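You operate a simulated robot arm through the tools that you are given. There is no shell and no other tool. Be economical: measure what you need, move in short steps, check, and stop when the job is done.

You are at the controls of a simulated two-armed robot. One attempt, no reset.

## Task
Take the brown-topped grey pad on the green mat and put it away on the upper shelf under the grey bench. Put two of the sensors from the top of the grey bench on the upper shelf under the grey bench. Open the module drawer, take the red gear and put it in the inside of the module drawer, then shut the drawer. Take the short grey roller on the green mat and put it away on the upper shelf under the grey bench. Take the foam cap that says "left" from the top of the grey workbench and put it on the lower shelf of the grey workbench. Take the cyan toner bottle and put it on the small red tray. Open the gears drawer, put the yellow gear on the top of the side bench away in the inside of the gears drawer, then shut the drawer. Open the clips drawer, take the 2 GB memory module from the top of the side bench and leave it in the inside of the clips drawer and shut the drawer again. Do these in any order. Set down upright: foam cap, cyan toner bottle.

Only the result counts: the job must be done as asked and must still hold three seconds after the hand-in. Knocking over, shifting, dropping, spilling or breaking anything else fails it. A push-on lid holds only when it is set on centred and level and pressed home; a screw cap is set on level and turned clockwise until tight.

## Robot
Two 7-joint arms with two-finger parallel grippers on one trunk, on a base that drives. Base frame: it is fixed to the floor where the robot stands at the start and does not move with it; the origin is under the middle of the robot, x ahead of it, y to its left, z up; the surface under the hand at the start is at about z = 83.3. Lengths are in cm, angles in rad, forces in N, time in s.
The left shoulder is at the start at [5, 20.9, 114.6], the right one opposite. With the tool pointing down near the work surface each hand reaches from about 28 to 92 cm from the robot's upright axis, wherever it stands, measured 20 degrees to its own side. Places, roughly: brown-topped grey pad (5x4x3 cm) [50, 10, 80]; clips drawer [-300, -300, 60]; cyan toner bottle [50, -150, 75]; foam cap [75, 50, 75]; gears drawer [-300, -300, 80]; inside of the clips drawer [-300, -310, 50]; inside of the gears drawer [-300, -310, 70]; inside of the module drawer [-230, -290, 70]; lower shelf of the grey workbench [60, 20, 20]; memory module [-75, -300, 75]; module drawer [-230, -290, 70]; red gear (4x4x3 cm) [50, -110, 80]; sensor [25, -150, 75]; short grey roller (4x4x3 cm) [40, 30, 80]; small red tray [25, -125, 25]; upper shelf under the grey bench [50, -170, 50]; yellow gear (5x5x3 cm) [-60, -300, 80]. Payload 4.4 kg a hand.
Tool frame (each hand has its own): the origin (TCP) lies between the finger pads and is the grasp point; the fingertips stand 2.3 cm ahead of it; z points along the fingers, y is the line along which they close. Largest opening 9.4 cm; finger width 3.8, thickness 1; the body of the gripper, 5.4 by 9.6 cm, starts 3.9 cm behind the TCP.
Orientation is told as [roll, pitch, yaw] about the base's x, y, z axes, in that order, counted from this pose: with the fingers straight down and closing along the base's y, the tool's x points along the base's -x, its y along +y and its z along -z.

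## Interface
- The arms move only by the tool step_arm. It takes "left_moves", "right_moves" or both (then of equal length, played together; a hand with none holds still); each is a list of rows, each a list of 7 numbers: the turn, a rotation vector about the base's x, y, z in rad, then the shift along the base's x, y, z in cm, then the finger opening in cm, from 0 to 9.4. In form: [[ax, ay, az, tx, ty, tz, jaw], ...]. A call has 1 to 20 rows; each row shifts and turns the commanded pose from where the row before left it. A row lasts 0.2 s, in which the tool goes at most 5 cm and 0.15 rad; a call with a longer step from one row to the next is refused whole, and so is a gripper value outside its range. Where a pose cannot be reached the arm comes as near as it can. A force on the tool above 40 N (or 10 N above the force at the start of the call, whichever is more), or a blocked arm, ends the call early, and 0.2 s more pass. The fingers move at their own pace (about 10.8 cm/s each) and stop on an object; they squeeze with about 37 N. The grip force told is the motor's: it shows also when the fingers shut on nothing. Time passes only in rows, and 0.2 s behind the last, so rows that do not move let the fingers close. It gives the time, the measured TCP pose, the force on the tool (base axes), the opening and the grip force at its end, in the units of the frame above (readings bear some noise), with the torque about the TCP (base axes, N m) and any sound that the robot's microphone picked up.
- Cameras (640 x 400 px; columns grow to the right, rows downward): "scene" is now at [14.38, -1.89, 129.9]; the picture's right is [-0.24, -0.97, 0.00], its down [-0.71, 0.18, -0.68] and it looks along [0.66, -0.16, -0.73] (base axes); focal length 214 px, centre (320, 200). "left" rides on the left gripper at [8.6, -1.6, -7.5] in its tool frame; the picture's right is [0.18, 0.98, 0.00], its down [-0.58, 0.11, -0.81] and it looks along [-0.79, 0.15, 0.59] (tool axes); focal length 243 px, centre (320, 200). "right" rides on the right gripper at [8.6, 1.6, -7.5] in its tool frame; the picture's right is [-0.18, 0.98, 0.00], its down [-0.58, -0.11, -0.81] and it looks along [-0.79, -0.15, 0.59] (tool axes); focal length 243 px, centre (320, 200).
- camera(camera): a new picture of that camera. No time passes.
- raise_lower(by): slides the trunk up (or, below 0, down) by that many cm; the arms and the scene camera ride with it, the base frame stays. It gives what a move gives, with no picture.
- roll_base(legs): drives the robot by 1 to 6 legs, each [ahead, left, turn to the left] in cm, cm and rad, along the robot's own axes; the way and the turn of a leg run together, so that a leg with both is an arc; at most 150 cm and 3.142 rad a leg. The arms and the cameras ride along, it lands a little off, and it stops where it bumps. It gives what a move gives.
- aim_head(pan, tilt): turns the head with the scene camera to pan (to the left, within 1.396 rad either way) and tilt (down, from -0.506 to 1.204), counted from straight ahead of the robot. It gives what a move gives.
- probe_pixels(camera, pixels): there is no depth. For up to 12 entries [column, row, z] of the newest picture of that camera ("zoom" is the newest enlarged one), the place [x, y] in the base frame at which the ray of that pixel passes the height z, good to about 0.2 cm. No time passes.
- inspect(camera, box): a new picture of the part [left, top, right, bottom] of that camera's present view, enlarged. No time passes.
- sign_off(): hands the job in; it is judged then, once.

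Keep the steps short. Do not move on a guess: measure, check each grasp and each placing, and mend mistakes. In all there are 378 turns and 340 pictures (those below and enlarged ones count). Leave the grippers open and the arms clear of the work at the hand-in unless told otherwise, and finish with a single line.

The tools are called after "Emit:" as a command line: name --argument value ..., lists and objects as JSON in quotes. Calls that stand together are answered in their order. step_arm: Moves the arms, as the interface text tells. Its arguments: {"type":"object","properties":{"left_moves":{"type":"array","items":{"type":"array","items":{"type":"number"}}},"right_moves":{"type":"array","items":{"type":"array","items":{"type":"number"}}}},"required":[]} The other tools are called the same way: raise_lower (by) slides the trunk up or down; roll_base (legs) drives the base; aim_head (pan, tilt) turns the head that bears the scene camera; camera (camera) takes a picture; probe_pixels (camera, pixels) gives the place at which the rays of pixels pass given heights; inspect (camera, box) takes an enlarged picture of a part of a camera's view; sign_off () hands the job in.

At the start:

```text
time: 0.0
left_tcp_pos: [50.58, 6.96, 108.25]
left_ee_rot: [0.0, -0.001, -0.001]
left_contact_force: [-0.2, 0.9, 0.0]
left_wrist_torque: [-0.01, -0.01, 0.02]
left_grip_width: 9.4
left_finger_force: 0.0
right_tcp_pos: [44.23, -31.02, 106.31]
right_ee_rot: [-0.002, 0.0, 0.001]
right_contact_force: [-0.2, -1.2, -0.1]
right_wrist_torque: [-0.05, 0.01, 0.02]
right_grip_width: 9.38
right_finger_force: 0.2
trunk travel left (down, up): [-22.5, 33.8]
robot x, y, heading: [-0.11, -0.15, -0.004]
head pan, tilt: [-0.243, 0.826]
```

scene: 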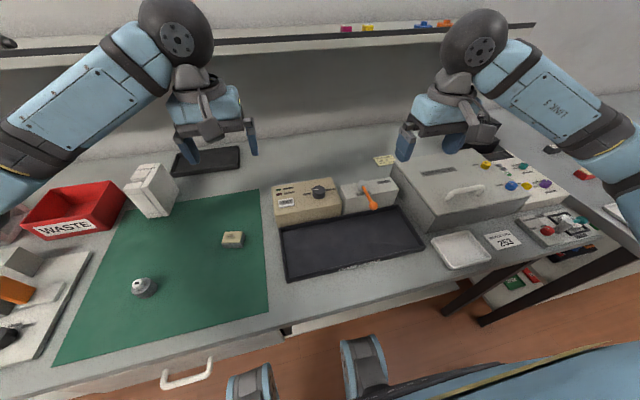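
right: 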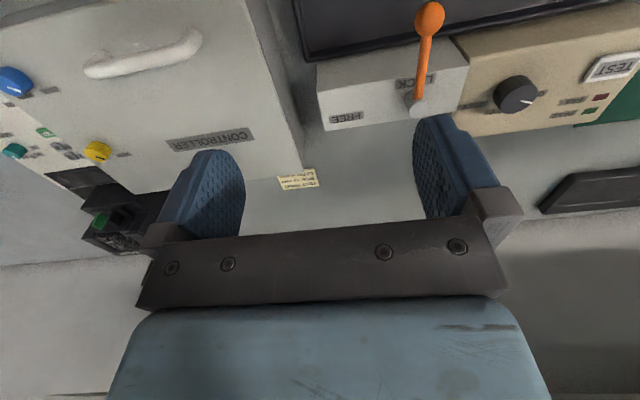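
left: 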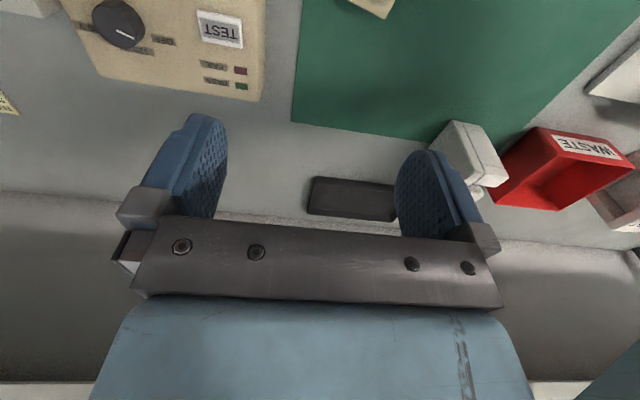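

I start by looking around: first left of the bench where the foam caps should be.

Emit:
aim_head --pan 0.5 --tilt 0.7

Emit:
camera --camera "scene"

Emit:
aim_head --pan -1.1 --tilt 0.6

Emit:
camera --camera "scene"

```text
time: 1.1
left_tcp_pos: [50.75, 7.13, 108.09]
left_ee_rot: [-0.001, -0.001, 0.001]
left_contact_force: [-0.2, 0.3, -0.5]
left_wrist_torque: [0.0, 0.0, 0.01]
left_grip_width: 9.42
left_finger_force: 0.0
right_tcp_pos: [44.35, -30.87, 106.38]
right_ee_rot: [0.0, -0.001, 0.0]
right_contact_force: [-0.4, -0.4, -0.3]
right_wrist_torque: [0.01, 0.0, 0.0]
right_grip_width: 9.43
right_finger_force: 0.0
trunk travel left (down, up): [-22.5, 33.8]
robot x, y, heading: [0.13, 0.12, -0.004]
head pan, tilt: [0.499, 0.7]
```

```text
336 pictures are left
```

scene: 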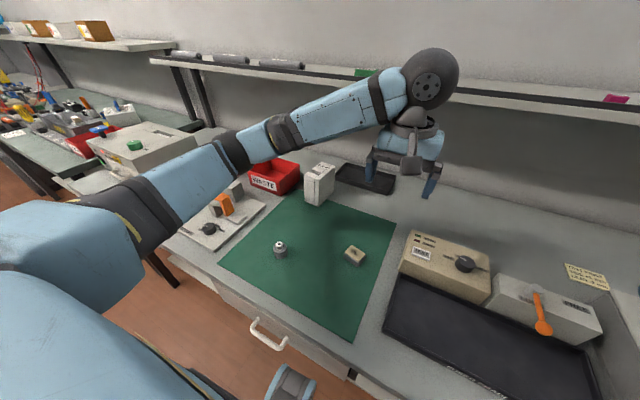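

```text
time: 2.8
left_tcp_pos: [50.65, 7.04, 108.2]
left_ee_rot: [0.0, 0.001, 0.0]
left_contact_force: [0.4, 0.8, 0.4]
left_wrist_torque: [-0.03, 0.03, -0.01]
left_grip_width: 9.39
left_finger_force: 0.0
right_tcp_pos: [44.38, -30.98, 106.38]
right_ee_rot: [0.001, 0.001, 0.0]
right_contact_force: [-0.5, 0.1, -0.7]
right_wrist_torque: [0.01, -0.04, -0.05]
right_grip_width: 9.42
right_finger_force: 0.0
trunk travel left (down, up): [-22.5, 33.8]
robot x, y, heading: [0.3, 0.26, 0.0]
head pan, tilt: [-1.1, 0.6]
```

```text
335 pictures are left
```

scene: 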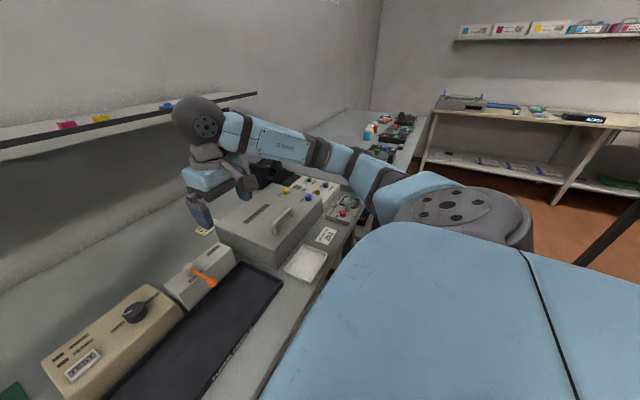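

I take a closer look at the mat area with the scene head.

Emit:
aim_head --pan 0.35 --tilt 0.75

Emit:
inspect --camera "scene" --box '[100, 140, 420, 340]'

```text
time: 4.3
left_tcp_pos: [50.62, 7.06, 108.14]
left_ee_rot: [0.0, -0.001, 0.002]
left_contact_force: [0.1, -0.4, -0.6]
left_wrist_torque: [-0.02, 0.03, 0.02]
left_grip_width: 9.38
left_finger_force: 0.0
right_tcp_pos: [44.28, -31.17, 106.54]
right_ee_rot: [0.001, 0.0, 0.0]
right_contact_force: [0.2, -0.4, -0.3]
right_wrist_torque: [0.02, 0.0, -0.02]
right_grip_width: 9.4
right_finger_force: 0.1
trunk travel left (down, up): [-22.5, 33.8]
robot x, y, heading: [0.29, -0.32, 0.001]
head pan, tilt: [0.351, 0.75]
```

```text
2.00 times, centred on (260, 240) of scene
```

zoom: 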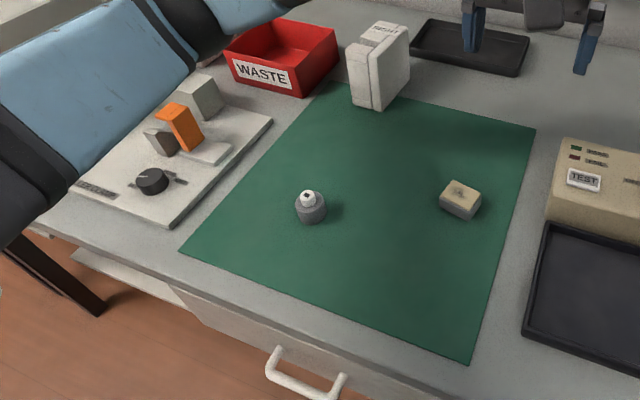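

Emit:
inspect --camera "scene" --box '[260, 140, 320, 200]'

Emit:
inspect --camera "left" --box '[420, 100, 540, 220]'

```text
6.67 times, centred on (290, 170) of scene
```

zoom: 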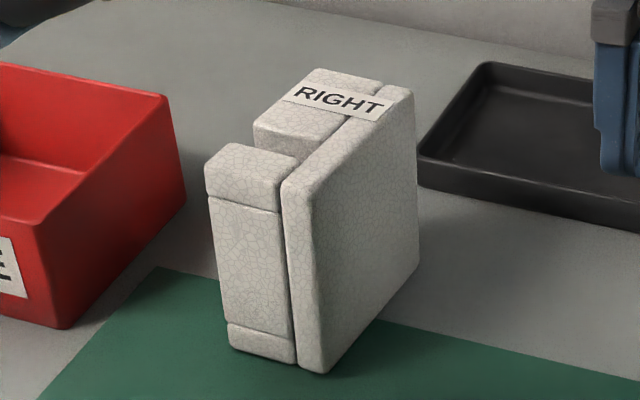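

```text
3.33 times, centred on (480, 160) of left
```

zoom: 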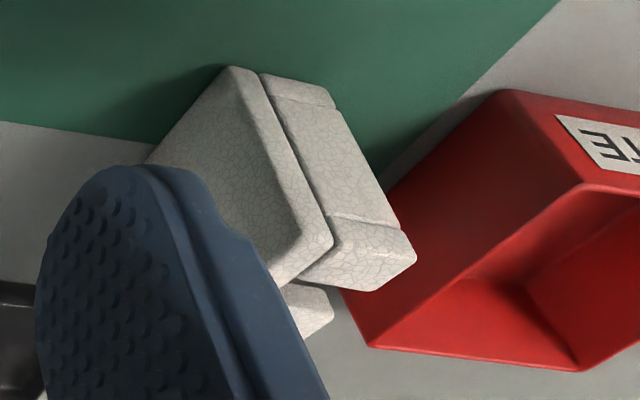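

That cap reads RIGHT. I need to find the LEFT one; look further left and along the bench back.

Emit:
step_arm --left_moves '[[0, 0, 0, -4, 0, 2, 9.4], [0, 0, 0, -4, 0, 2, 9.4], [0, 0, 0, -4, 0, 2, 9.4], [0, 0, 0, -4, 0, 2, 9.4]]'

Emit:
aim_head --pan 0.9 --tilt 0.5

Emit:
camera --camera "scene"

Emit:
aim_head --pan 0.2 --tilt 0.5

Emit:
camera --camera "scene"

```text
time: 5.3
left_tcp_pos: [34.75, 6.94, 115.99]
left_ee_rot: [-0.001, 0.0, -0.001]
left_contact_force: [-0.9, 0.5, -0.7]
left_wrist_torque: [0.0, -0.01, -0.02]
left_grip_width: 9.4
left_finger_force: 0.1
right_tcp_pos: [44.3, -31.1, 106.37]
right_ee_rot: [0.0, -0.003, -0.001]
right_contact_force: [-0.8, 0.2, 0.2]
right_wrist_torque: [-0.01, 0.0, -0.01]
right_grip_width: 9.38
right_finger_force: 0.1
trunk travel left (down, up): [-22.5, 33.8]
robot x, y, heading: [0.02, -0.07, -0.003]
head pan, tilt: [0.351, 0.75]
```

```text
time: 6.3
left_tcp_pos: [34.77, 6.88, 116.14]
left_ee_rot: [0.003, 0.0, 0.001]
left_contact_force: [-0.9, 0.8, -0.3]
left_wrist_torque: [-0.04, 0.02, 0.0]
left_grip_width: 9.38
left_finger_force: 0.3
right_tcp_pos: [44.44, -31.12, 106.28]
right_ee_rot: [0.0, -0.001, -0.002]
right_contact_force: [0.2, 0.2, 0.5]
right_wrist_torque: [0.03, 0.05, 0.0]
right_grip_width: 9.38
right_finger_force: 0.1
trunk travel left (down, up): [-22.5, 33.8]
robot x, y, heading: [0.07, -0.01, -0.001]
head pan, tilt: [0.901, 0.499]
```

```text
331 pictures are left
```

scene: 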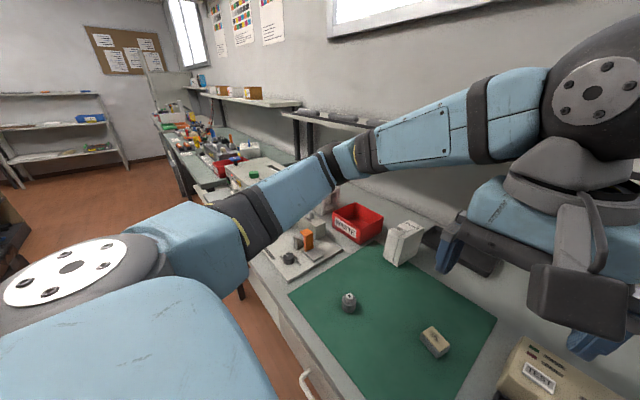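

```text
time: 7.4
left_tcp_pos: [34.75, 7.07, 116.11]
left_ee_rot: [-0.001, -0.001, 0.001]
left_contact_force: [0.3, -0.4, -0.1]
left_wrist_torque: [-0.02, -0.03, 0.01]
left_grip_width: 9.39
left_finger_force: 0.1
right_tcp_pos: [44.34, -31.04, 106.33]
right_ee_rot: [0.0, 0.0, 0.001]
right_contact_force: [0.0, 0.6, -0.4]
right_wrist_torque: [0.03, 0.01, 0.02]
right_grip_width: 9.38
right_finger_force: 0.0
trunk travel left (down, up): [-22.5, 33.8]
robot x, y, heading: [-0.08, 0.23, 0.001]
head pan, tilt: [0.201, 0.499]
```

```text
330 pictures are left
```

scene: 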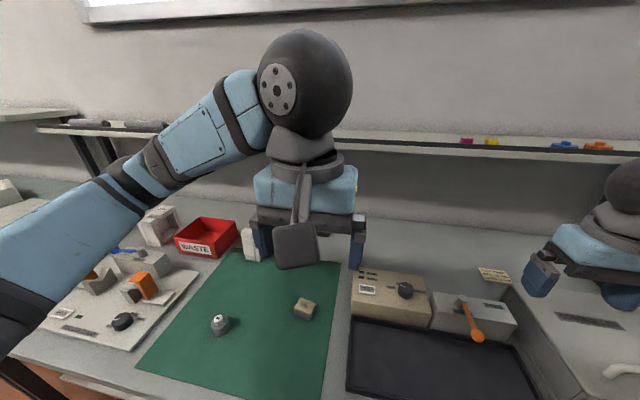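

A second foam cap stands left of the red box at (157,225). Zoom in on it.

Emit:
inspect --camera "scene" --box '[110, 190, 206, 250]'

Emit:
probe_pixels --camera "scene" --pixels '[[157, 246, 83.3], [136, 217, 95], [177, 210, 95], [220, 334, 83.5], [220, 316, 86.5], [305, 318, 83.5], [305, 301, 86.5], [200, 253, 83.3]]'

```text
6.67 times, centred on (158, 220) of scene
```

zoom: 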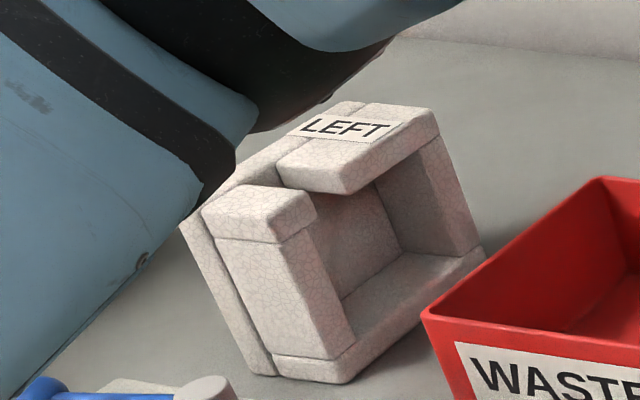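

```text
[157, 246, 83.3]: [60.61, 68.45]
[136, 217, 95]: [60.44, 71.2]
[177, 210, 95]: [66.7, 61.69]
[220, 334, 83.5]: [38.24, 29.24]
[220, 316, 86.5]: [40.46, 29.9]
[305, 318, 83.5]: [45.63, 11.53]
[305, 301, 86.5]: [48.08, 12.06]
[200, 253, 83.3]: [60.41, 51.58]
```

LEFT cap confirmed around (64, 66). Now I back off to see the shelf below the workbench.

Emit:
roll_base --legs '[[-70, 0, 0]]'

Emit:
aim_head --pan 0.0 --tilt 0.7

Emit:
camera --camera "scene"

```text
time: 11.2
left_tcp_pos: [-34.73, 6.93, 116.12]
left_ee_rot: [0.0, 0.002, -0.001]
left_contact_force: [0.2, -0.6, -0.2]
left_wrist_torque: [-0.01, 0.01, 0.0]
left_grip_width: 9.4
left_finger_force: 0.1
right_tcp_pos: [-25.13, -31.02, 106.4]
right_ee_rot: [0.0, -0.001, -0.001]
right_contact_force: [0.0, 0.3, -0.2]
right_wrist_torque: [0.0, 0.03, 0.02]
right_grip_width: 9.37
right_finger_force: 0.1
trunk travel left (down, up): [-22.5, 33.8]
robot x, y, heading: [-69.42, 0.16, 0.0]
head pan, tilt: [0.201, 0.499]
```

```text
time: 11.9
left_tcp_pos: [-34.66, 7.04, 116.11]
left_ee_rot: [0.001, 0.0, -0.001]
left_contact_force: [-0.5, 1.2, 0.2]
left_wrist_torque: [-0.01, 0.03, 0.01]
left_grip_width: 9.38
left_finger_force: 0.1
right_tcp_pos: [-25.12, -30.95, 106.32]
right_ee_rot: [0.0, 0.0, 0.001]
right_contact_force: [0.7, -0.3, 0.3]
right_wrist_torque: [0.02, 0.0, 0.0]
right_grip_width: 9.41
right_finger_force: 0.0
trunk travel left (down, up): [-22.5, 33.8]
robot x, y, heading: [-69.68, 0.14, -0.002]
head pan, tilt: [0.0, 0.7]
```

```text
328 pictures are left
```

scene: 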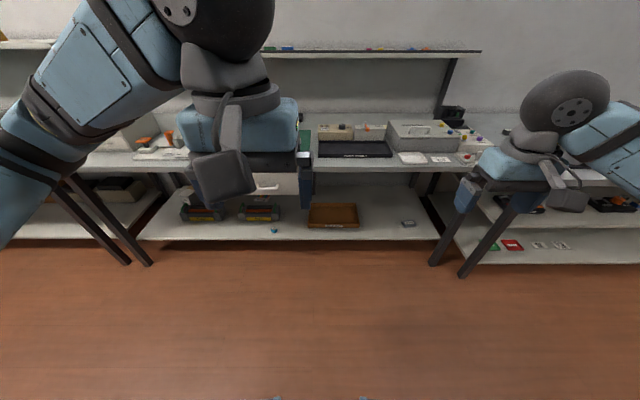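

Emit:
probe_pixels --camera "scene" --pixels '[[140, 238, 20], [440, 238, 20], [300, 240, 20], [300, 190, 20], [275, 230, 20], [330, 225, 20], [410, 225, 20], [330, 168, 83.3], [430, 264, 0], [150, 264, 0], [500, 225, 50], [460, 255, 22]]'

Emit:
inspect --camera "scene" --box '[140, 150, 460, 280]'

Emit:
inspect --camera "scene" --box '[420, 120, 640, 280]'

```text
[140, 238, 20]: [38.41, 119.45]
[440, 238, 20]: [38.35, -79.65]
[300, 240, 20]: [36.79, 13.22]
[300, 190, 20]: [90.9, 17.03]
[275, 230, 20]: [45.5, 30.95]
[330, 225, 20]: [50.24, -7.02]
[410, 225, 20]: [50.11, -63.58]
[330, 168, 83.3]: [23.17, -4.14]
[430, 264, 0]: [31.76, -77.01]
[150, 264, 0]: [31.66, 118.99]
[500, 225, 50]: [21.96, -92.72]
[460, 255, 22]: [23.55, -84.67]
```

```text
2.00 times, centred on (300, 215) of scene
```

zoom: 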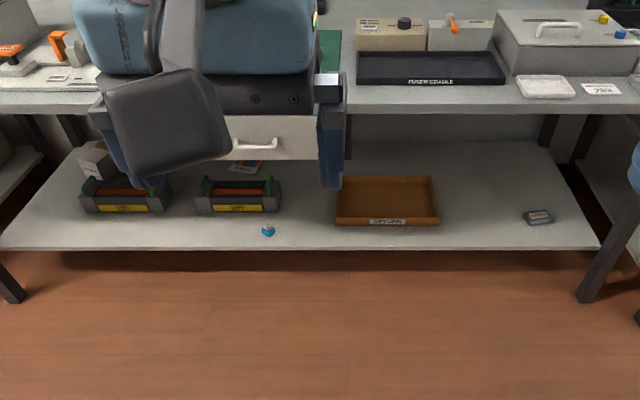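

```text
2.50 times, centred on (530, 200) of scene
```

zoom: 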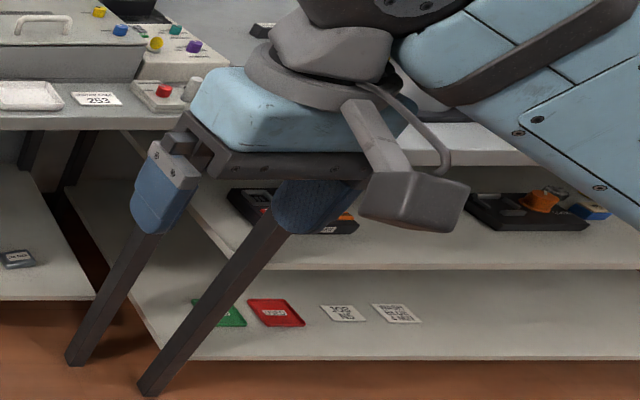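

Lower shelf has free space to the right of the brown tray. I drive in front of the LEFT cap to measure it.

Emit:
roll_base --legs '[[0, 45, 0], [62, 0, 0]]'

Emit:
aim_head --pan 0.3 --tilt 0.6

Emit:
camera --camera "scene"

```text
time: 19.4
left_tcp_pos: [26.28, 52.65, 116.01]
left_ee_rot: [-0.001, 0.0, 0.006]
left_contact_force: [0.0, 0.8, 0.3]
left_wrist_torque: [0.0, 0.0, 0.0]
left_grip_width: 9.41
left_finger_force: 0.0
right_tcp_pos: [36.11, 14.55, 106.37]
right_ee_rot: [-0.002, 0.001, 0.005]
right_contact_force: [-0.1, 0.4, -0.3]
right_wrist_torque: [0.0, 0.0, 0.0]
right_grip_width: 9.41
right_finger_force: 0.0
trunk travel left (down, up): [-22.5, 33.8]
robot x, y, heading: [-8.4, 45.51, 0.001]
head pan, tilt: [0.0, 0.7]
```

```text
time: 20.2
left_tcp_pos: [26.27, 52.45, 116.14]
left_ee_rot: [0.0, 0.0, 0.007]
left_contact_force: [-0.7, -0.7, 0.4]
left_wrist_torque: [0.0, -0.01, 0.02]
left_grip_width: 9.39
left_finger_force: 0.1
right_tcp_pos: [35.98, 14.43, 106.29]
right_ee_rot: [0.0, -0.001, 0.005]
right_contact_force: [0.8, -0.1, 0.1]
right_wrist_torque: [0.0, -0.01, 0.03]
right_grip_width: 9.42
right_finger_force: 0.0
trunk travel left (down, up): [-22.5, 33.8]
robot x, y, heading: [-8.09, 45.26, 0.001]
head pan, tilt: [0.3, 0.6]
```

```text
325 pictures are left
```

scene: 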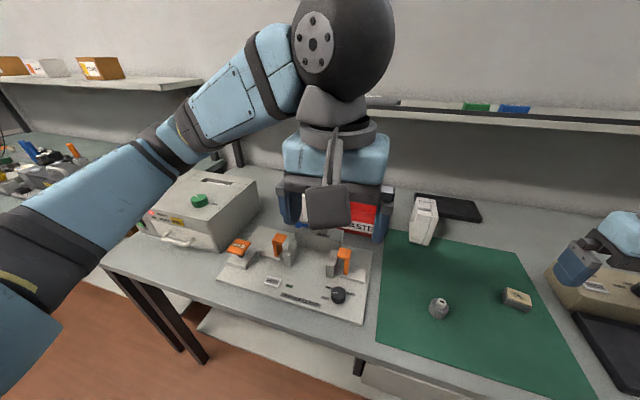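

Emit:
step_arm --left_moves '[[0, 0, 0, 0, 3, -2, 9.4], [0, 0, 0, 2, 3, -2, 9.4], [0, 0, 0, 3, 3, 0, 9.4]]'

Emit:
camera --camera "left"

Emit:
camera --camera "scene"

```text
time: 21.0
left_tcp_pos: [31.35, 61.67, 112.14]
left_ee_rot: [-0.002, -0.001, 0.003]
left_contact_force: [-0.1, -0.4, 0.1]
left_wrist_torque: [-0.01, 0.01, 0.0]
left_grip_width: 9.4
left_finger_force: 0.0
right_tcp_pos: [36.09, 14.76, 106.46]
right_ee_rot: [-0.001, -0.001, 0.005]
right_contact_force: [-0.3, 0.4, -0.6]
right_wrist_torque: [-0.01, 0.0, 0.0]
right_grip_width: 9.38
right_finger_force: 0.1
trunk travel left (down, up): [-22.5, 33.8]
robot x, y, heading: [-8.25, 45.5, 0.011]
head pan, tilt: [0.3, 0.6]
```

```text
324 pictures are left
```

left: 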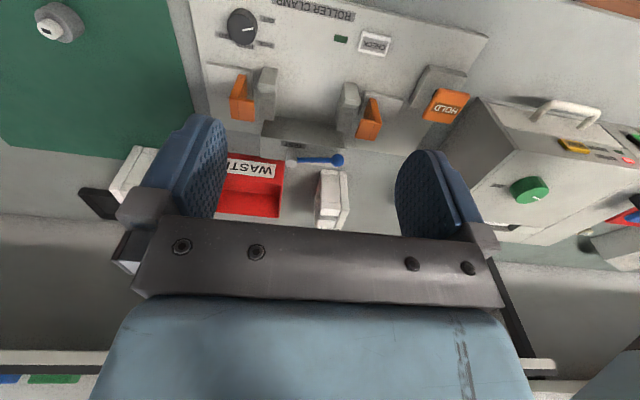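

```text
323 pictures are left
```

scene: 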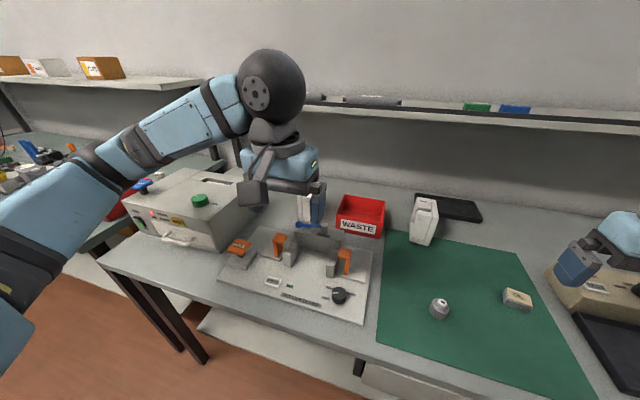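

Emit:
inspect --camera "left" --box '[270, 140, 400, 230]'

Emit:
probe_pixels --camera "left" --pixels '[[318, 172, 95], [343, 170, 95], [318, 226, 83.3], [346, 205, 83.3], [280, 158, 90], [230, 158, 90]]'

```text
4.44 times, centred on (335, 185) of left
```

zoom: 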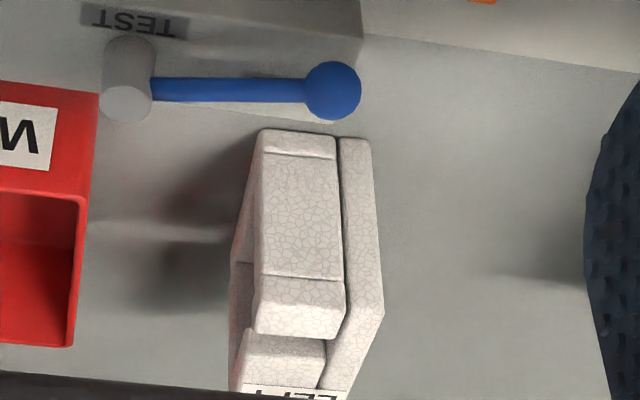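

```text
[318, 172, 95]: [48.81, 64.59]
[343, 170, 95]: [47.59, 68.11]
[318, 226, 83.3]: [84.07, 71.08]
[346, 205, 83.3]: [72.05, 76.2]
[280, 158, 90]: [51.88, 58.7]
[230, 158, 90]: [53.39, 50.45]
```

Emit:
probe_pixels --camera "zoom" --pixels '[[260, 132, 83.3], [340, 136, 83.3], [368, 142, 83.3], [254, 325, 93], [340, 335, 93], [254, 325, 95], [340, 335, 95], [254, 325, 97], [340, 335, 97]]'

Emit:
probe_pixels --camera "scene" --pixels '[[300, 232, 84]]'

```text
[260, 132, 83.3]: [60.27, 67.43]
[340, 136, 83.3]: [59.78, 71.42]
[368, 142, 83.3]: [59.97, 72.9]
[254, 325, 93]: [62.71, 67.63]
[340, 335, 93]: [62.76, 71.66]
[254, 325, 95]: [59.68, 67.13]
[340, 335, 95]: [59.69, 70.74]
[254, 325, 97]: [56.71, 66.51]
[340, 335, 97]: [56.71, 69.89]
```

```text
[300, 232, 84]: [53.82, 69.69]
```

Emit:
probe_pixels --camera "left" --pixels '[[445, 106, 86], [445, 106, 90], [445, 106, 94], [367, 120, 86], [367, 120, 90], [367, 120, 94], [242, 100, 90]]'

Emit:
probe_pixels --camera "scene" --pixels '[[238, 247, 86], [238, 247, 90], [238, 247, 94], [279, 243, 86], [279, 243, 90], [279, 243, 94]]'

Emit:
inspect --camera "scene" --box '[210, 180, 390, 320]'

```text
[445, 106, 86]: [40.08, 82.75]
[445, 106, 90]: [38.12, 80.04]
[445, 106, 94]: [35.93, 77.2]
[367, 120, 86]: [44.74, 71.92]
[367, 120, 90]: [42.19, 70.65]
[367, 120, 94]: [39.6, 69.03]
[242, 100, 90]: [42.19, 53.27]
```

```text
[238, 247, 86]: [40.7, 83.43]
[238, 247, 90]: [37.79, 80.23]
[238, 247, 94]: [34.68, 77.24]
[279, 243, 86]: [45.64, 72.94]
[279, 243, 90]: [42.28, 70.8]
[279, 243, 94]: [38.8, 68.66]
```

```text
2.86 times, centred on (300, 250) of scene
```

zoom: 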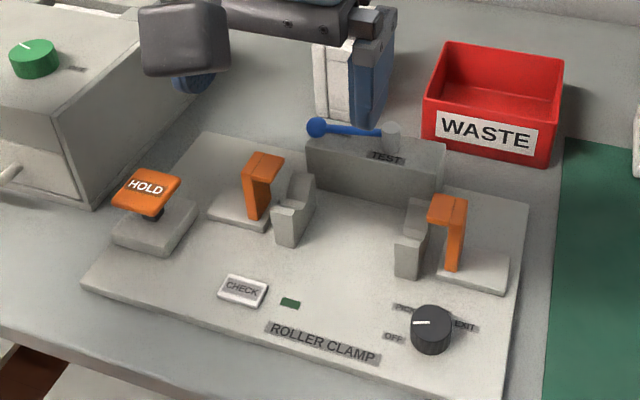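

Emit:
probe_pixels --camera "left" --pixels '[[338, 160, 86], [338, 160, 90], [338, 160, 94]]'

Emit:
probe_pixels --camera "scene" --pixels '[[321, 224, 86], [321, 224, 90], [321, 224, 94], [321, 194, 94.7]]'

Emit:
aim_head --pan 0.3 --tilt 0.55

```text
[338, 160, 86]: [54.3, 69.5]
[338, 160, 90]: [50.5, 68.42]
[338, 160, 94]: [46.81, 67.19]
```

```text
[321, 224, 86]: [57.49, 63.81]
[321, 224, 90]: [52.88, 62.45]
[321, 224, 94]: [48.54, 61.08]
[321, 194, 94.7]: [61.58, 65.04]
```

```text
time: 21.7
left_tcp_pos: [31.36, 61.49, 112.12]
left_ee_rot: [-0.001, 0.001, 0.006]
left_contact_force: [-0.5, -0.7, -0.6]
left_wrist_torque: [0.0, 0.01, 0.03]
left_grip_width: 9.43
left_finger_force: 0.0
right_tcp_pos: [35.92, 14.56, 106.35]
right_ee_rot: [0.001, 0.0, 0.006]
right_contact_force: [0.2, 0.7, 1.2]
right_wrist_torque: [0.02, -0.02, 0.0]
right_grip_width: 9.4
right_finger_force: 0.1
trunk travel left (down, up): [-22.5, 33.8]
robot x, y, heading: [-8.38, 45.54, 0.009]
head pan, tilt: [0.3, 0.55]
```

Emit:
camera --camera "scene"

```text
320 pictures are left
```

scene: 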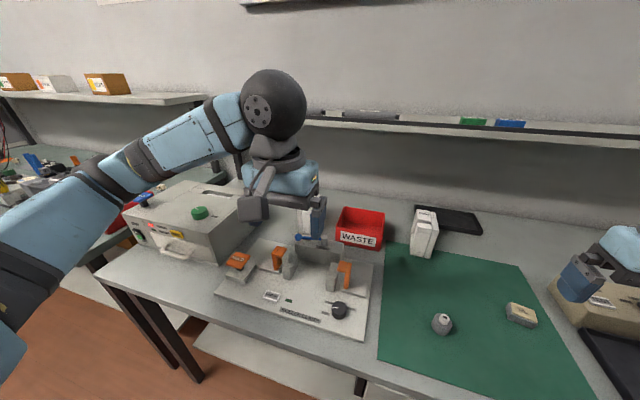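

Emit:
probe_pixels --camera "scene" --pixels '[[299, 238, 88], [299, 238, 90], [299, 238, 92], [299, 238, 95]]'

```text
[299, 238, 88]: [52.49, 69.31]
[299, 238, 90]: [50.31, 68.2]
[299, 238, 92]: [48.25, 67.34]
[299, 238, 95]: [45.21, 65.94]
```

Blue lever ball is at z≈90; a nearly vertical grasp (tilt 0.2) keeps the camera clear. Move above the cap.

Emit:
step_arm --left_moves '[[0, -0.05, 0, 4, 1, -0.5, 9.4], [0, -0.05, 0, 4, 1, -0.5, 9.4], [0, -0.05, 0, 4, 1, -0.5, 9.4], [0, -0.05, 0, 4, 1, -0.5, 9.4], [0, 0, 0, 4, 1, -0.5, 9.4], [0, 0, 0, 4, 1, -0.5, 9.4], [0, 0, 0, 4, 1, -0.5, 9.4], [0, 0, 0, 4.2, 1.4, -0.5, 9.4]]'

Emit:
camera --camera "left"

Emit:
camera --camera "scene"

```text
time: 23.5
left_tcp_pos: [63.55, 69.82, 107.97]
left_ee_rot: [-0.001, -0.199, 0.005]
left_contact_force: [0.1, -0.1, 0.6]
left_wrist_torque: [0.0, 0.03, -0.03]
left_grip_width: 9.41
left_finger_force: 0.0
right_tcp_pos: [36.22, 14.68, 106.3]
right_ee_rot: [-0.002, -0.001, 0.005]
right_contact_force: [-0.1, 0.2, 0.3]
right_wrist_torque: [0.01, 0.0, -0.02]
right_grip_width: 9.39
right_finger_force: 0.0
trunk travel left (down, up): [-22.5, 33.8]
robot x, y, heading: [-8.26, 45.25, 0.005]
head pan, tilt: [0.3, 0.55]
```

```text
319 pictures are left
```

left: 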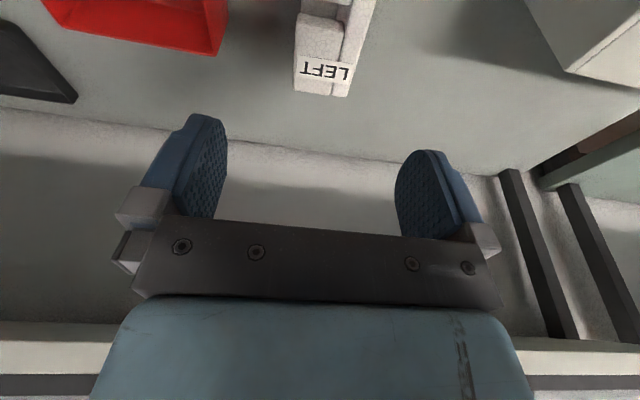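

```text
318 pictures are left
```

scene: 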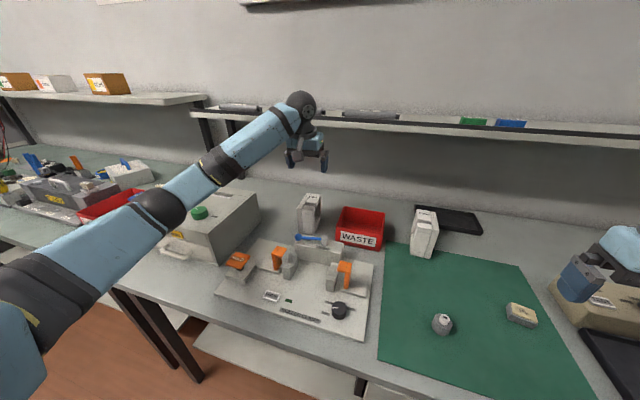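

Emit:
probe_pixels --camera "left" --pixels '[[294, 91, 94.8], [349, 97, 94.8], [295, 57, 94.8], [298, 15, 94.8], [360, 40, 94.8]]'

Emit:
inspect --camera "left" --box '[270, 0, 400, 100]'

Emit:
inspect --camera "scene" --box '[270, 180, 350, 250]'

```text
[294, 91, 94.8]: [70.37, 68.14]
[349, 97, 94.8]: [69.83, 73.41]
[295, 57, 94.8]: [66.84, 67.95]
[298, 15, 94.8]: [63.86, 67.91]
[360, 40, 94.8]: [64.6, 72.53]
```

```text
4.00 times, centred on (335, 50) of left
```

zoom: 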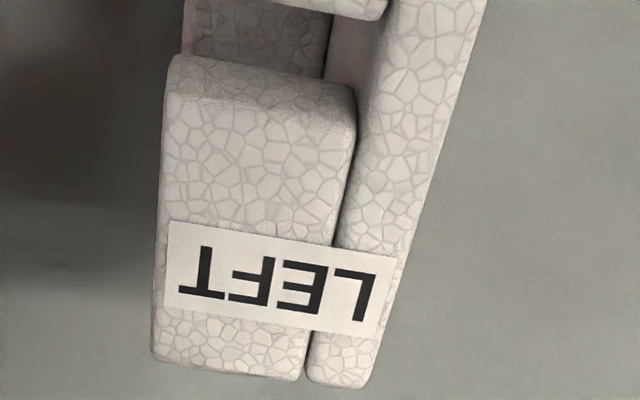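

```text
5.71 times, centred on (310, 215) of scene
```

zoom: 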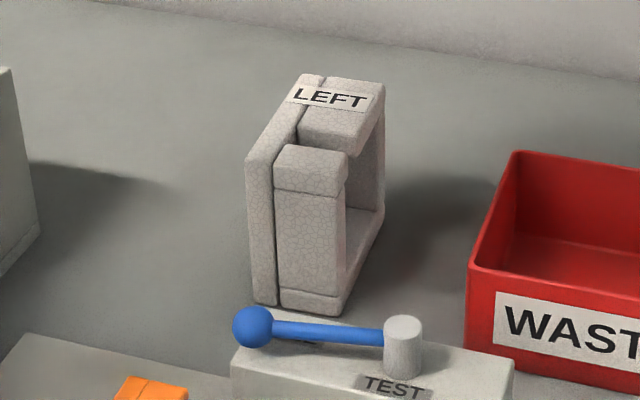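

Emit:
step_arm --left_moves '[[0, 0, 0, 3, 0.9, -3, 9.4], [0, 0, 0, 0, 0, -4, 9.4], [0, 0, 0, 0, 0, -4, 9.4], [0, 0, 0, 0, 0, -3, 9.4], [0, 0, 0, 0, 0, -1.5, 9.4], [0, 0, 0, 0, 0, 0, 9.4]]'

Emit:
camera --camera "left"

Emit:
inspect --camera "scene" --box '[260, 150, 370, 250]'

```text
time: 24.9
left_tcp_pos: [66.47, 71.02, 92.59]
left_ee_rot: [-0.003, -0.2, 0.005]
left_contact_force: [0.4, 0.7, 0.0]
left_wrist_torque: [0.0, -0.03, -0.02]
left_grip_width: 9.39
left_finger_force: 0.1
right_tcp_pos: [36.04, 14.72, 106.42]
right_ee_rot: [-0.001, 0.001, 0.006]
right_contact_force: [0.4, -1.2, -0.1]
right_wrist_torque: [0.0, -0.01, 0.0]
right_grip_width: 9.4
right_finger_force: 0.1
trunk travel left (down, up): [-22.5, 33.8]
robot x, y, heading: [-8.54, 45.5, 0.008]
head pan, tilt: [0.3, 0.55]
```

```text
315 pictures are left
```

left: 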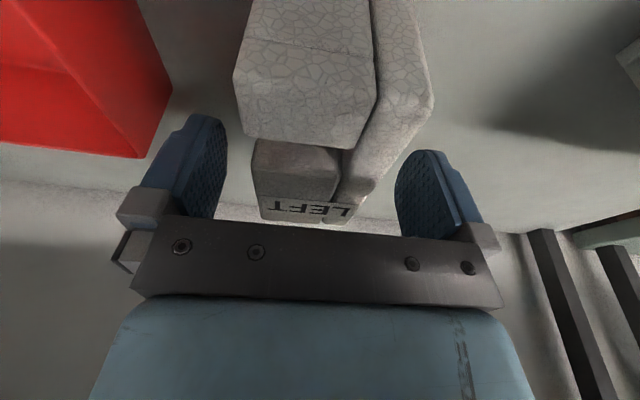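

```text
4.00 times, centred on (315, 200) of scene
```

zoom: 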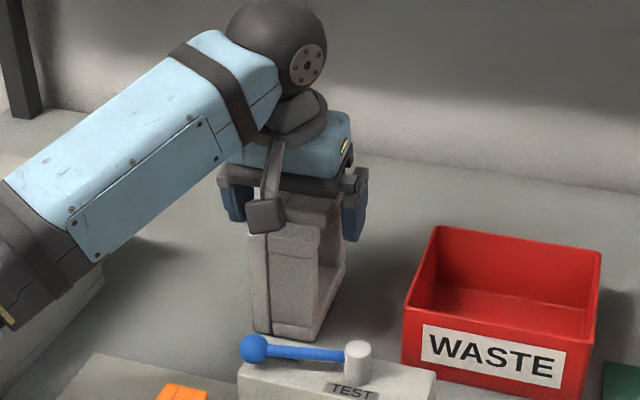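

Fingers straddle the cap's top. Close and lift slightly.

Emit:
step_arm --left_moves '[[0, 0, 0, 0, 0, 0, 6], [0, 0, 0, 0, 0, 0, 4], [0, 0, 0, 0, 0, 0, 4], [0, 0, 0, 0, 0, 0, 4]]'

```text
time: 25.9
left_tcp_pos: [66.72, 70.94, 92.56]
left_ee_rot: [-0.001, -0.199, 0.005]
left_contact_force: [0.3, 0.7, 0.8]
left_wrist_torque: [0.02, -0.02, -0.03]
left_grip_width: 5.72
left_finger_force: 37.3
right_tcp_pos: [35.95, 14.67, 106.49]
right_ee_rot: [0.001, -0.002, 0.004]
right_contact_force: [0.2, 0.2, 0.4]
right_wrist_torque: [0.0, 0.0, 0.0]
right_grip_width: 9.4
right_finger_force: 0.0
trunk travel left (down, up): [-22.5, 33.8]
robot x, y, heading: [-8.62, 45.19, 0.008]
head pan, tilt: [0.3, 0.55]
```

Held at 5.7 cm. Lift and draw back.

Emit:
step_arm --left_moves '[[0, 0, 0, 0, 0, 2, 4], [0, 0, 0, 0, 0, 4, 4], [0, 0, 0, 0, 0, 4, 4], [0, 0, 0, 0, 0, 4, 4], [0, 0, 0, -3, 0, 3, 4], [0, 0, 0, -4, -1, 1, 4], [0, 0, 0, -4, -1, 0, 4], [0, 0, 0, -4, -1, 0, 4], [0, 0, 0, -4, -1, 0, 4], [0, 0, 0, -4, -1, 0, 4], [0, 0, 0, -4, -1, 0, 4], [0, 0, 0, -4, -1, 0, 4]]'

Emit:
camera --camera "left"

```text
time: 28.5
left_tcp_pos: [35.35, 63.87, 110.75]
left_ee_rot: [0.001, -0.198, 0.005]
left_contact_force: [-0.2, 0.9, -0.6]
left_wrist_torque: [0.04, -0.02, -0.02]
left_grip_width: 5.68
left_finger_force: 36.7
right_tcp_pos: [35.92, 14.51, 106.34]
right_ee_rot: [0.001, 0.001, 0.004]
right_contact_force: [0.0, -0.1, -0.1]
right_wrist_torque: [-0.02, 0.0, -0.01]
right_grip_width: 9.41
right_finger_force: 0.0
trunk travel left (down, up): [-22.5, 33.8]
robot x, y, heading: [-8.33, 45.54, 0.008]
head pan, tilt: [0.3, 0.55]
```

```text
313 pictures are left
```

left: 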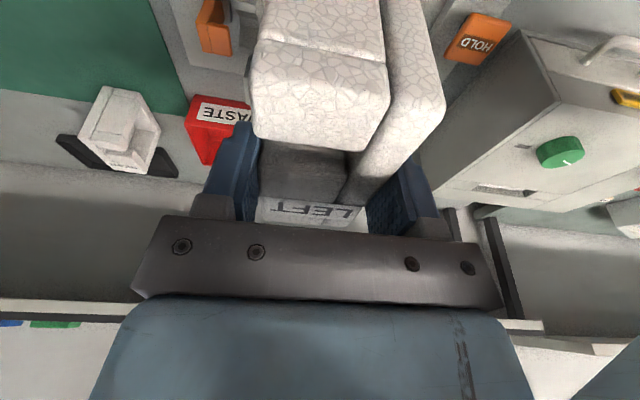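

Emit:
roll_base --legs '[[-66, 0, 0], [0, -103, 0]]'

Emit:
aim_head --pan 0.1 --tilt 0.65

Emit:
camera --camera "scene"

```text
time: 36.8
left_tcp_pos: [-26.03, 12.4, 110.6]
left_ee_rot: [0.002, -0.199, 0.022]
left_contact_force: [0.6, -0.3, -0.5]
left_wrist_torque: [-0.01, 0.03, -0.01]
left_grip_width: 5.69
left_finger_force: 36.8
right_tcp_pos: [-24.67, -36.98, 106.0]
right_ee_rot: [0.004, 0.002, 0.02]
right_contact_force: [0.5, -0.9, -0.5]
right_wrist_torque: [0.02, 0.08, 0.02]
right_grip_width: 9.43
right_finger_force: 0.0
trunk travel left (down, up): [-22.5, 33.8]
robot x, y, heading: [-69.92, -6.71, 0.022]
head pan, tilt: [0.3, 0.55]
stopped in leg 2: the robot was blocked; the commanded pose is now the measured one
```

```text
time: 37.5
left_tcp_pos: [-26.34, 12.66, 110.73]
left_ee_rot: [-0.001, -0.2, 0.02]
left_contact_force: [0.3, 1.1, 0.5]
left_wrist_torque: [-0.01, 0.0, 0.02]
left_grip_width: 5.68
left_finger_force: 37.0
right_tcp_pos: [-25.06, -36.5, 106.5]
right_ee_rot: [-0.001, -0.002, 0.022]
right_contact_force: [0.3, 0.3, 0.2]
right_wrist_torque: [-0.03, 0.04, -0.01]
right_grip_width: 9.39
right_finger_force: 0.0
trunk travel left (down, up): [-22.5, 33.8]
robot x, y, heading: [-69.69, -6.67, 0.015]
head pan, tilt: [0.099, 0.649]
```

```text
312 pictures are left
```

scene: 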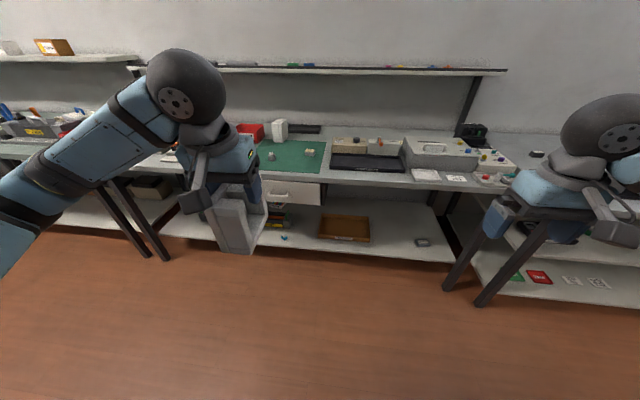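

Blocked on the right by something. Look there.

Emit:
aim_head --pan -1.39 --tilt 0.9

Emit:
camera --camera "scene"

Emit:
aim_head --pan -1.39 --tilt 0.3

Emit:
camera --camera "scene"

```text
time: 39.1
left_tcp_pos: [-26.29, 12.69, 110.72]
left_ee_rot: [0.0, -0.201, 0.021]
left_contact_force: [0.0, 0.3, 0.4]
left_wrist_torque: [-0.02, 0.0, 0.06]
left_grip_width: 5.7
left_finger_force: 36.6
right_tcp_pos: [-25.21, -36.59, 106.48]
right_ee_rot: [-0.001, -0.002, 0.021]
right_contact_force: [0.3, -0.3, 0.8]
right_wrist_torque: [0.02, 0.04, 0.0]
right_grip_width: 9.4
right_finger_force: 0.2
trunk travel left (down, up): [-22.5, 33.8]
robot x, y, heading: [-70.05, -6.7, 0.021]
head pan, tilt: [-1.389, 0.901]
```

```text
311 pictures are left
```

scene: 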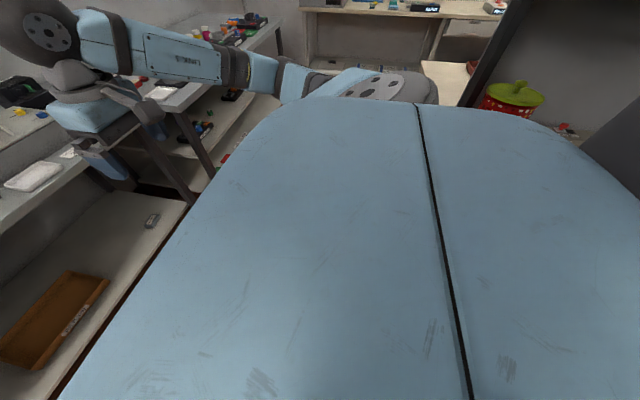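

```text
time: 40.1
left_tcp_pos: [-26.35, 12.64, 110.76]
left_ee_rot: [-0.002, -0.2, 0.021]
left_contact_force: [-0.1, 0.4, 0.2]
left_wrist_torque: [0.01, 0.01, -0.01]
left_grip_width: 5.7
left_finger_force: 36.9
right_tcp_pos: [-25.03, -36.71, 106.38]
right_ee_rot: [0.0, -0.003, 0.022]
right_contact_force: [0.4, -0.7, -0.2]
right_wrist_torque: [0.01, -0.02, 0.03]
right_grip_width: 9.43
right_finger_force: 0.1
trunk travel left (down, up): [-22.5, 33.8]
robot x, y, heading: [-69.52, -6.55, 0.016]
head pan, tilt: [-1.389, 0.3]
```

```text
310 pictures are left
```

scene: 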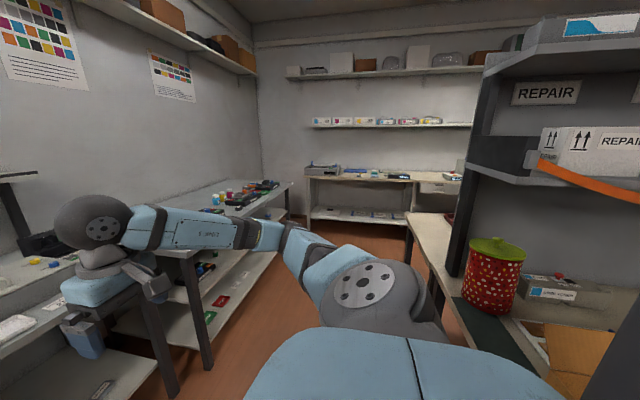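

Emit:
probe_pixels --camera "scene" --pixels '[[408, 215, 80], [440, 275, 80], [475, 345, 80], [493, 320, 80], [180, 370, 0], [305, 175, 80], [455, 210, 80], [255, 210, 80]]'

Emit:
aim_head --pan -0.9 --tilt 0.5

Emit:
camera --camera "scene"

```text
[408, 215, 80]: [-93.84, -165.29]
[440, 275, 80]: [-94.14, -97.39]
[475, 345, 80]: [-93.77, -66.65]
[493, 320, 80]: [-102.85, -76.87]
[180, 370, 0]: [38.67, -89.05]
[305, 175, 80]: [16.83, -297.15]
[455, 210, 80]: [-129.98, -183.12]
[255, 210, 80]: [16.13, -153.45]
```

```text
time: 41.1
left_tcp_pos: [-26.29, 12.58, 110.91]
left_ee_rot: [0.0, -0.199, 0.02]
left_contact_force: [-0.5, -0.6, 0.2]
left_wrist_torque: [0.0, 0.0, 0.0]
left_grip_width: 5.68
left_finger_force: 36.6
right_tcp_pos: [-25.08, -36.74, 106.45]
right_ee_rot: [0.001, -0.002, 0.021]
right_contact_force: [-0.3, 0.4, 0.6]
right_wrist_torque: [-0.02, 0.02, 0.01]
right_grip_width: 9.4
right_finger_force: 0.1
trunk travel left (down, up): [-22.5, 33.8]
robot x, y, heading: [-69.64, -6.69, 0.016]
head pan, tilt: [-0.901, 0.499]
```

```text
309 pictures are left
```

scene: 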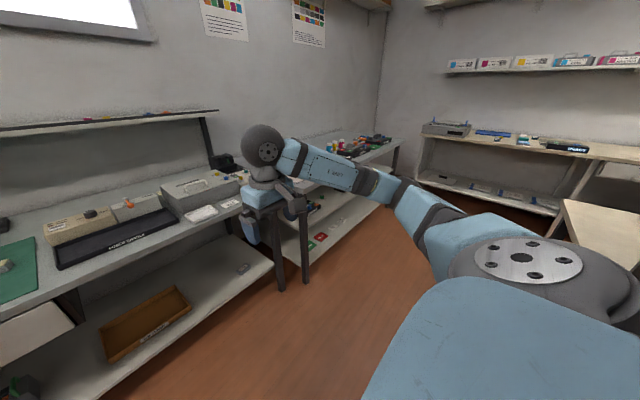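

The rear bench edge is at x≈-94; I'll go along the middle of the aisle (x≈-38).

Emit:
roll_base --legs '[[30, 0, -0.018], [0, -52, 0]]'

Emit:
aim_head --pan 0.1 --tilt 0.75

Emit:
camera --camera "scene"

```text
time: 47.8
left_tcp_pos: [4.53, -39.59, 110.68]
left_ee_rot: [-0.001, -0.2, -0.002]
left_contact_force: [-0.4, -0.5, -0.6]
left_wrist_torque: [0.01, -0.03, 0.0]
left_grip_width: 5.68
left_finger_force: 37.1
right_tcp_pos: [4.73, -88.99, 106.45]
right_ee_rot: [0.0, -0.003, -0.001]
right_contact_force: [0.2, 0.5, -0.2]
right_wrist_torque: [0.01, 0.0, -0.01]
right_grip_width: 9.38
right_finger_force: 0.1
trunk travel left (down, up): [-22.5, 33.8]
robot x, y, heading: [-39.31, -58.0, -0.005]
head pan, tilt: [-0.901, 0.499]
```

```text
time: 49.0
left_tcp_pos: [4.51, -39.54, 110.75]
left_ee_rot: [-0.001, -0.2, -0.002]
left_contact_force: [0.5, -1.1, -0.6]
left_wrist_torque: [0.01, -0.02, 0.0]
left_grip_width: 5.67
left_finger_force: 37.2
right_tcp_pos: [4.82, -88.92, 106.43]
right_ee_rot: [-0.002, 0.0, -0.002]
right_contact_force: [0.3, 0.3, 0.6]
right_wrist_torque: [-0.02, 0.0, -0.01]
right_grip_width: 9.4
right_finger_force: 0.0
trunk travel left (down, up): [-22.5, 33.8]
robot x, y, heading: [-39.96, -58.26, 0.001]
head pan, tilt: [0.099, 0.75]
```

```text
308 pictures are left
```

scene: 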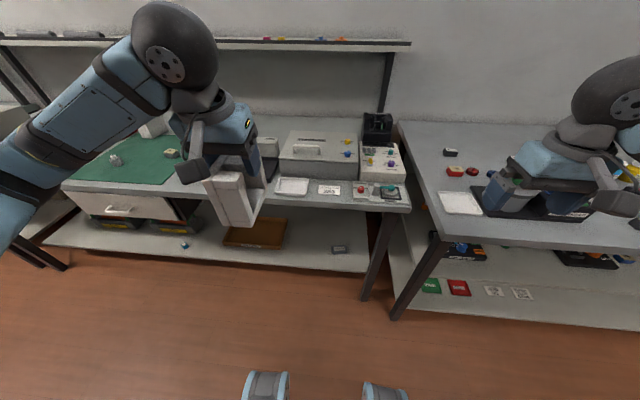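

Emit:
probe_pixels --camera "scene" --pixels '[[185, 246, 15], [185, 246, 20], [185, 246, 25], [185, 246, 30], [340, 252, 20], [365, 271, 20], [300, 266, 20], [266, 247, 20], [330, 200, 20], [290, 220, 20]]'

Emit:
inspect --camera "scene" --box '[160, 190, 400, 290]'

```text
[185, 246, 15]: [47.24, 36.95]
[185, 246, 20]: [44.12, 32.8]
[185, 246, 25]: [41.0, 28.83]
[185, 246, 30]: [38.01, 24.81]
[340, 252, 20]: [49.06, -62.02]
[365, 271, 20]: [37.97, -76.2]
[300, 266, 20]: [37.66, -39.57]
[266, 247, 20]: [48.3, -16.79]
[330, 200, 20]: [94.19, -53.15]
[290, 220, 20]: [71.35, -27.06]
```

```text
2.67 times, centred on (280, 240) of scene
```

zoom: 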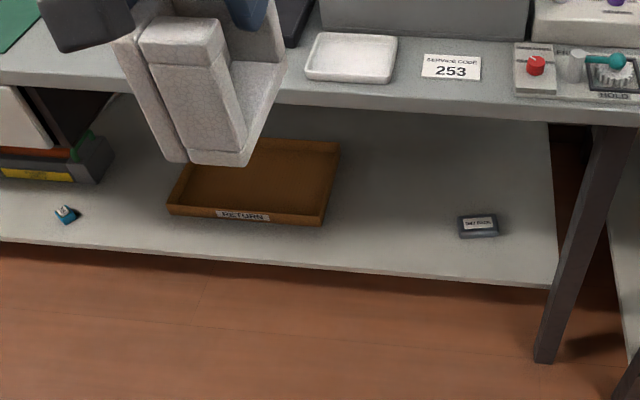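

Shelf surface ≈ z 22.5, front edge x≈37.5, free between y −28 and −56. Lower the trunk, then the arm in front of the bench.

Emit:
raise_lower --by -22

Emit:
step_arm --left_moves '[[0, 0, 0, 0, 0, -4, 4], [0, 0, 0, 0, 0, -4, 4], [0, 0, 0, 0, 0, -4, 4], [0, 0, 0, 0, 0, -4, 4], [0, 0, 0, 0, 0, -4, 4], [0, 0, 0, 0, 0, -4, 4], [0, 0, 0, 0, 0, -4, 4], [0, 0, 0, 0, 0, -4, 4], [0, 0, 0, 0, 0, -4, 4], [0, 0, 0, 0, 0, -4, 4], [0, 0, 0, 0, 0, -4, 4], [0, 0, 0, 0, 0, -4, 4], [0, 0, 0, 0, 0, -3, 4]]'

Emit:
camera --camera "scene"

```text
time: 51.4
left_tcp_pos: [4.51, -39.66, 88.77]
left_ee_rot: [-0.001, -0.198, -0.003]
left_contact_force: [0.7, 0.1, -0.6]
left_wrist_torque: [0.02, 0.01, 0.03]
left_grip_width: 5.68
left_finger_force: 36.9
right_tcp_pos: [4.71, -88.83, 84.51]
right_ee_rot: [-0.001, -0.002, -0.001]
right_contact_force: [0.2, 0.0, -0.9]
right_wrist_torque: [-0.04, -0.01, 0.0]
right_grip_width: 9.41
right_finger_force: 0.0
trunk travel left (down, up): [-0.5, 55.8]
robot x, y, heading: [-39.09, -58.12, -0.006]
head pan, tilt: [0.099, 0.75]
```

```text
time: 54.2
left_tcp_pos: [4.6, -39.47, 37.69]
left_ee_rot: [0.0, -0.2, -0.002]
left_contact_force: [-0.8, 0.4, 0.3]
left_wrist_torque: [-0.02, -0.02, -0.02]
left_grip_width: 5.71
left_finger_force: 37.1
right_tcp_pos: [4.69, -88.92, 84.44]
right_ee_rot: [0.001, -0.002, 0.0]
right_contact_force: [0.8, -0.6, -0.2]
right_wrist_torque: [-0.01, -0.01, -0.01]
right_grip_width: 9.4
right_finger_force: 0.1
trunk travel left (down, up): [-0.5, 55.8]
robot x, y, heading: [-39.85, -58.18, 0.001]
head pan, tilt: [0.099, 0.75]
```

```text
306 pictures are left
```

scene: 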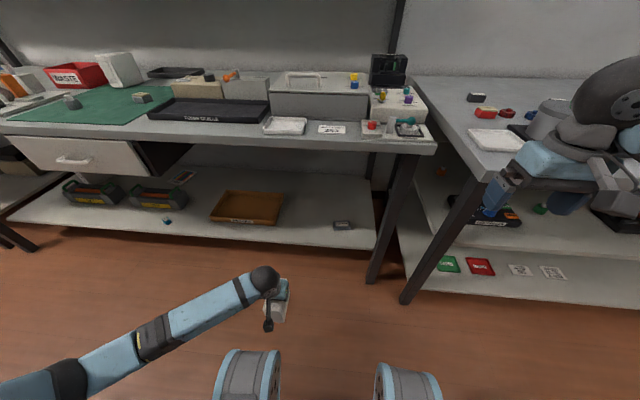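

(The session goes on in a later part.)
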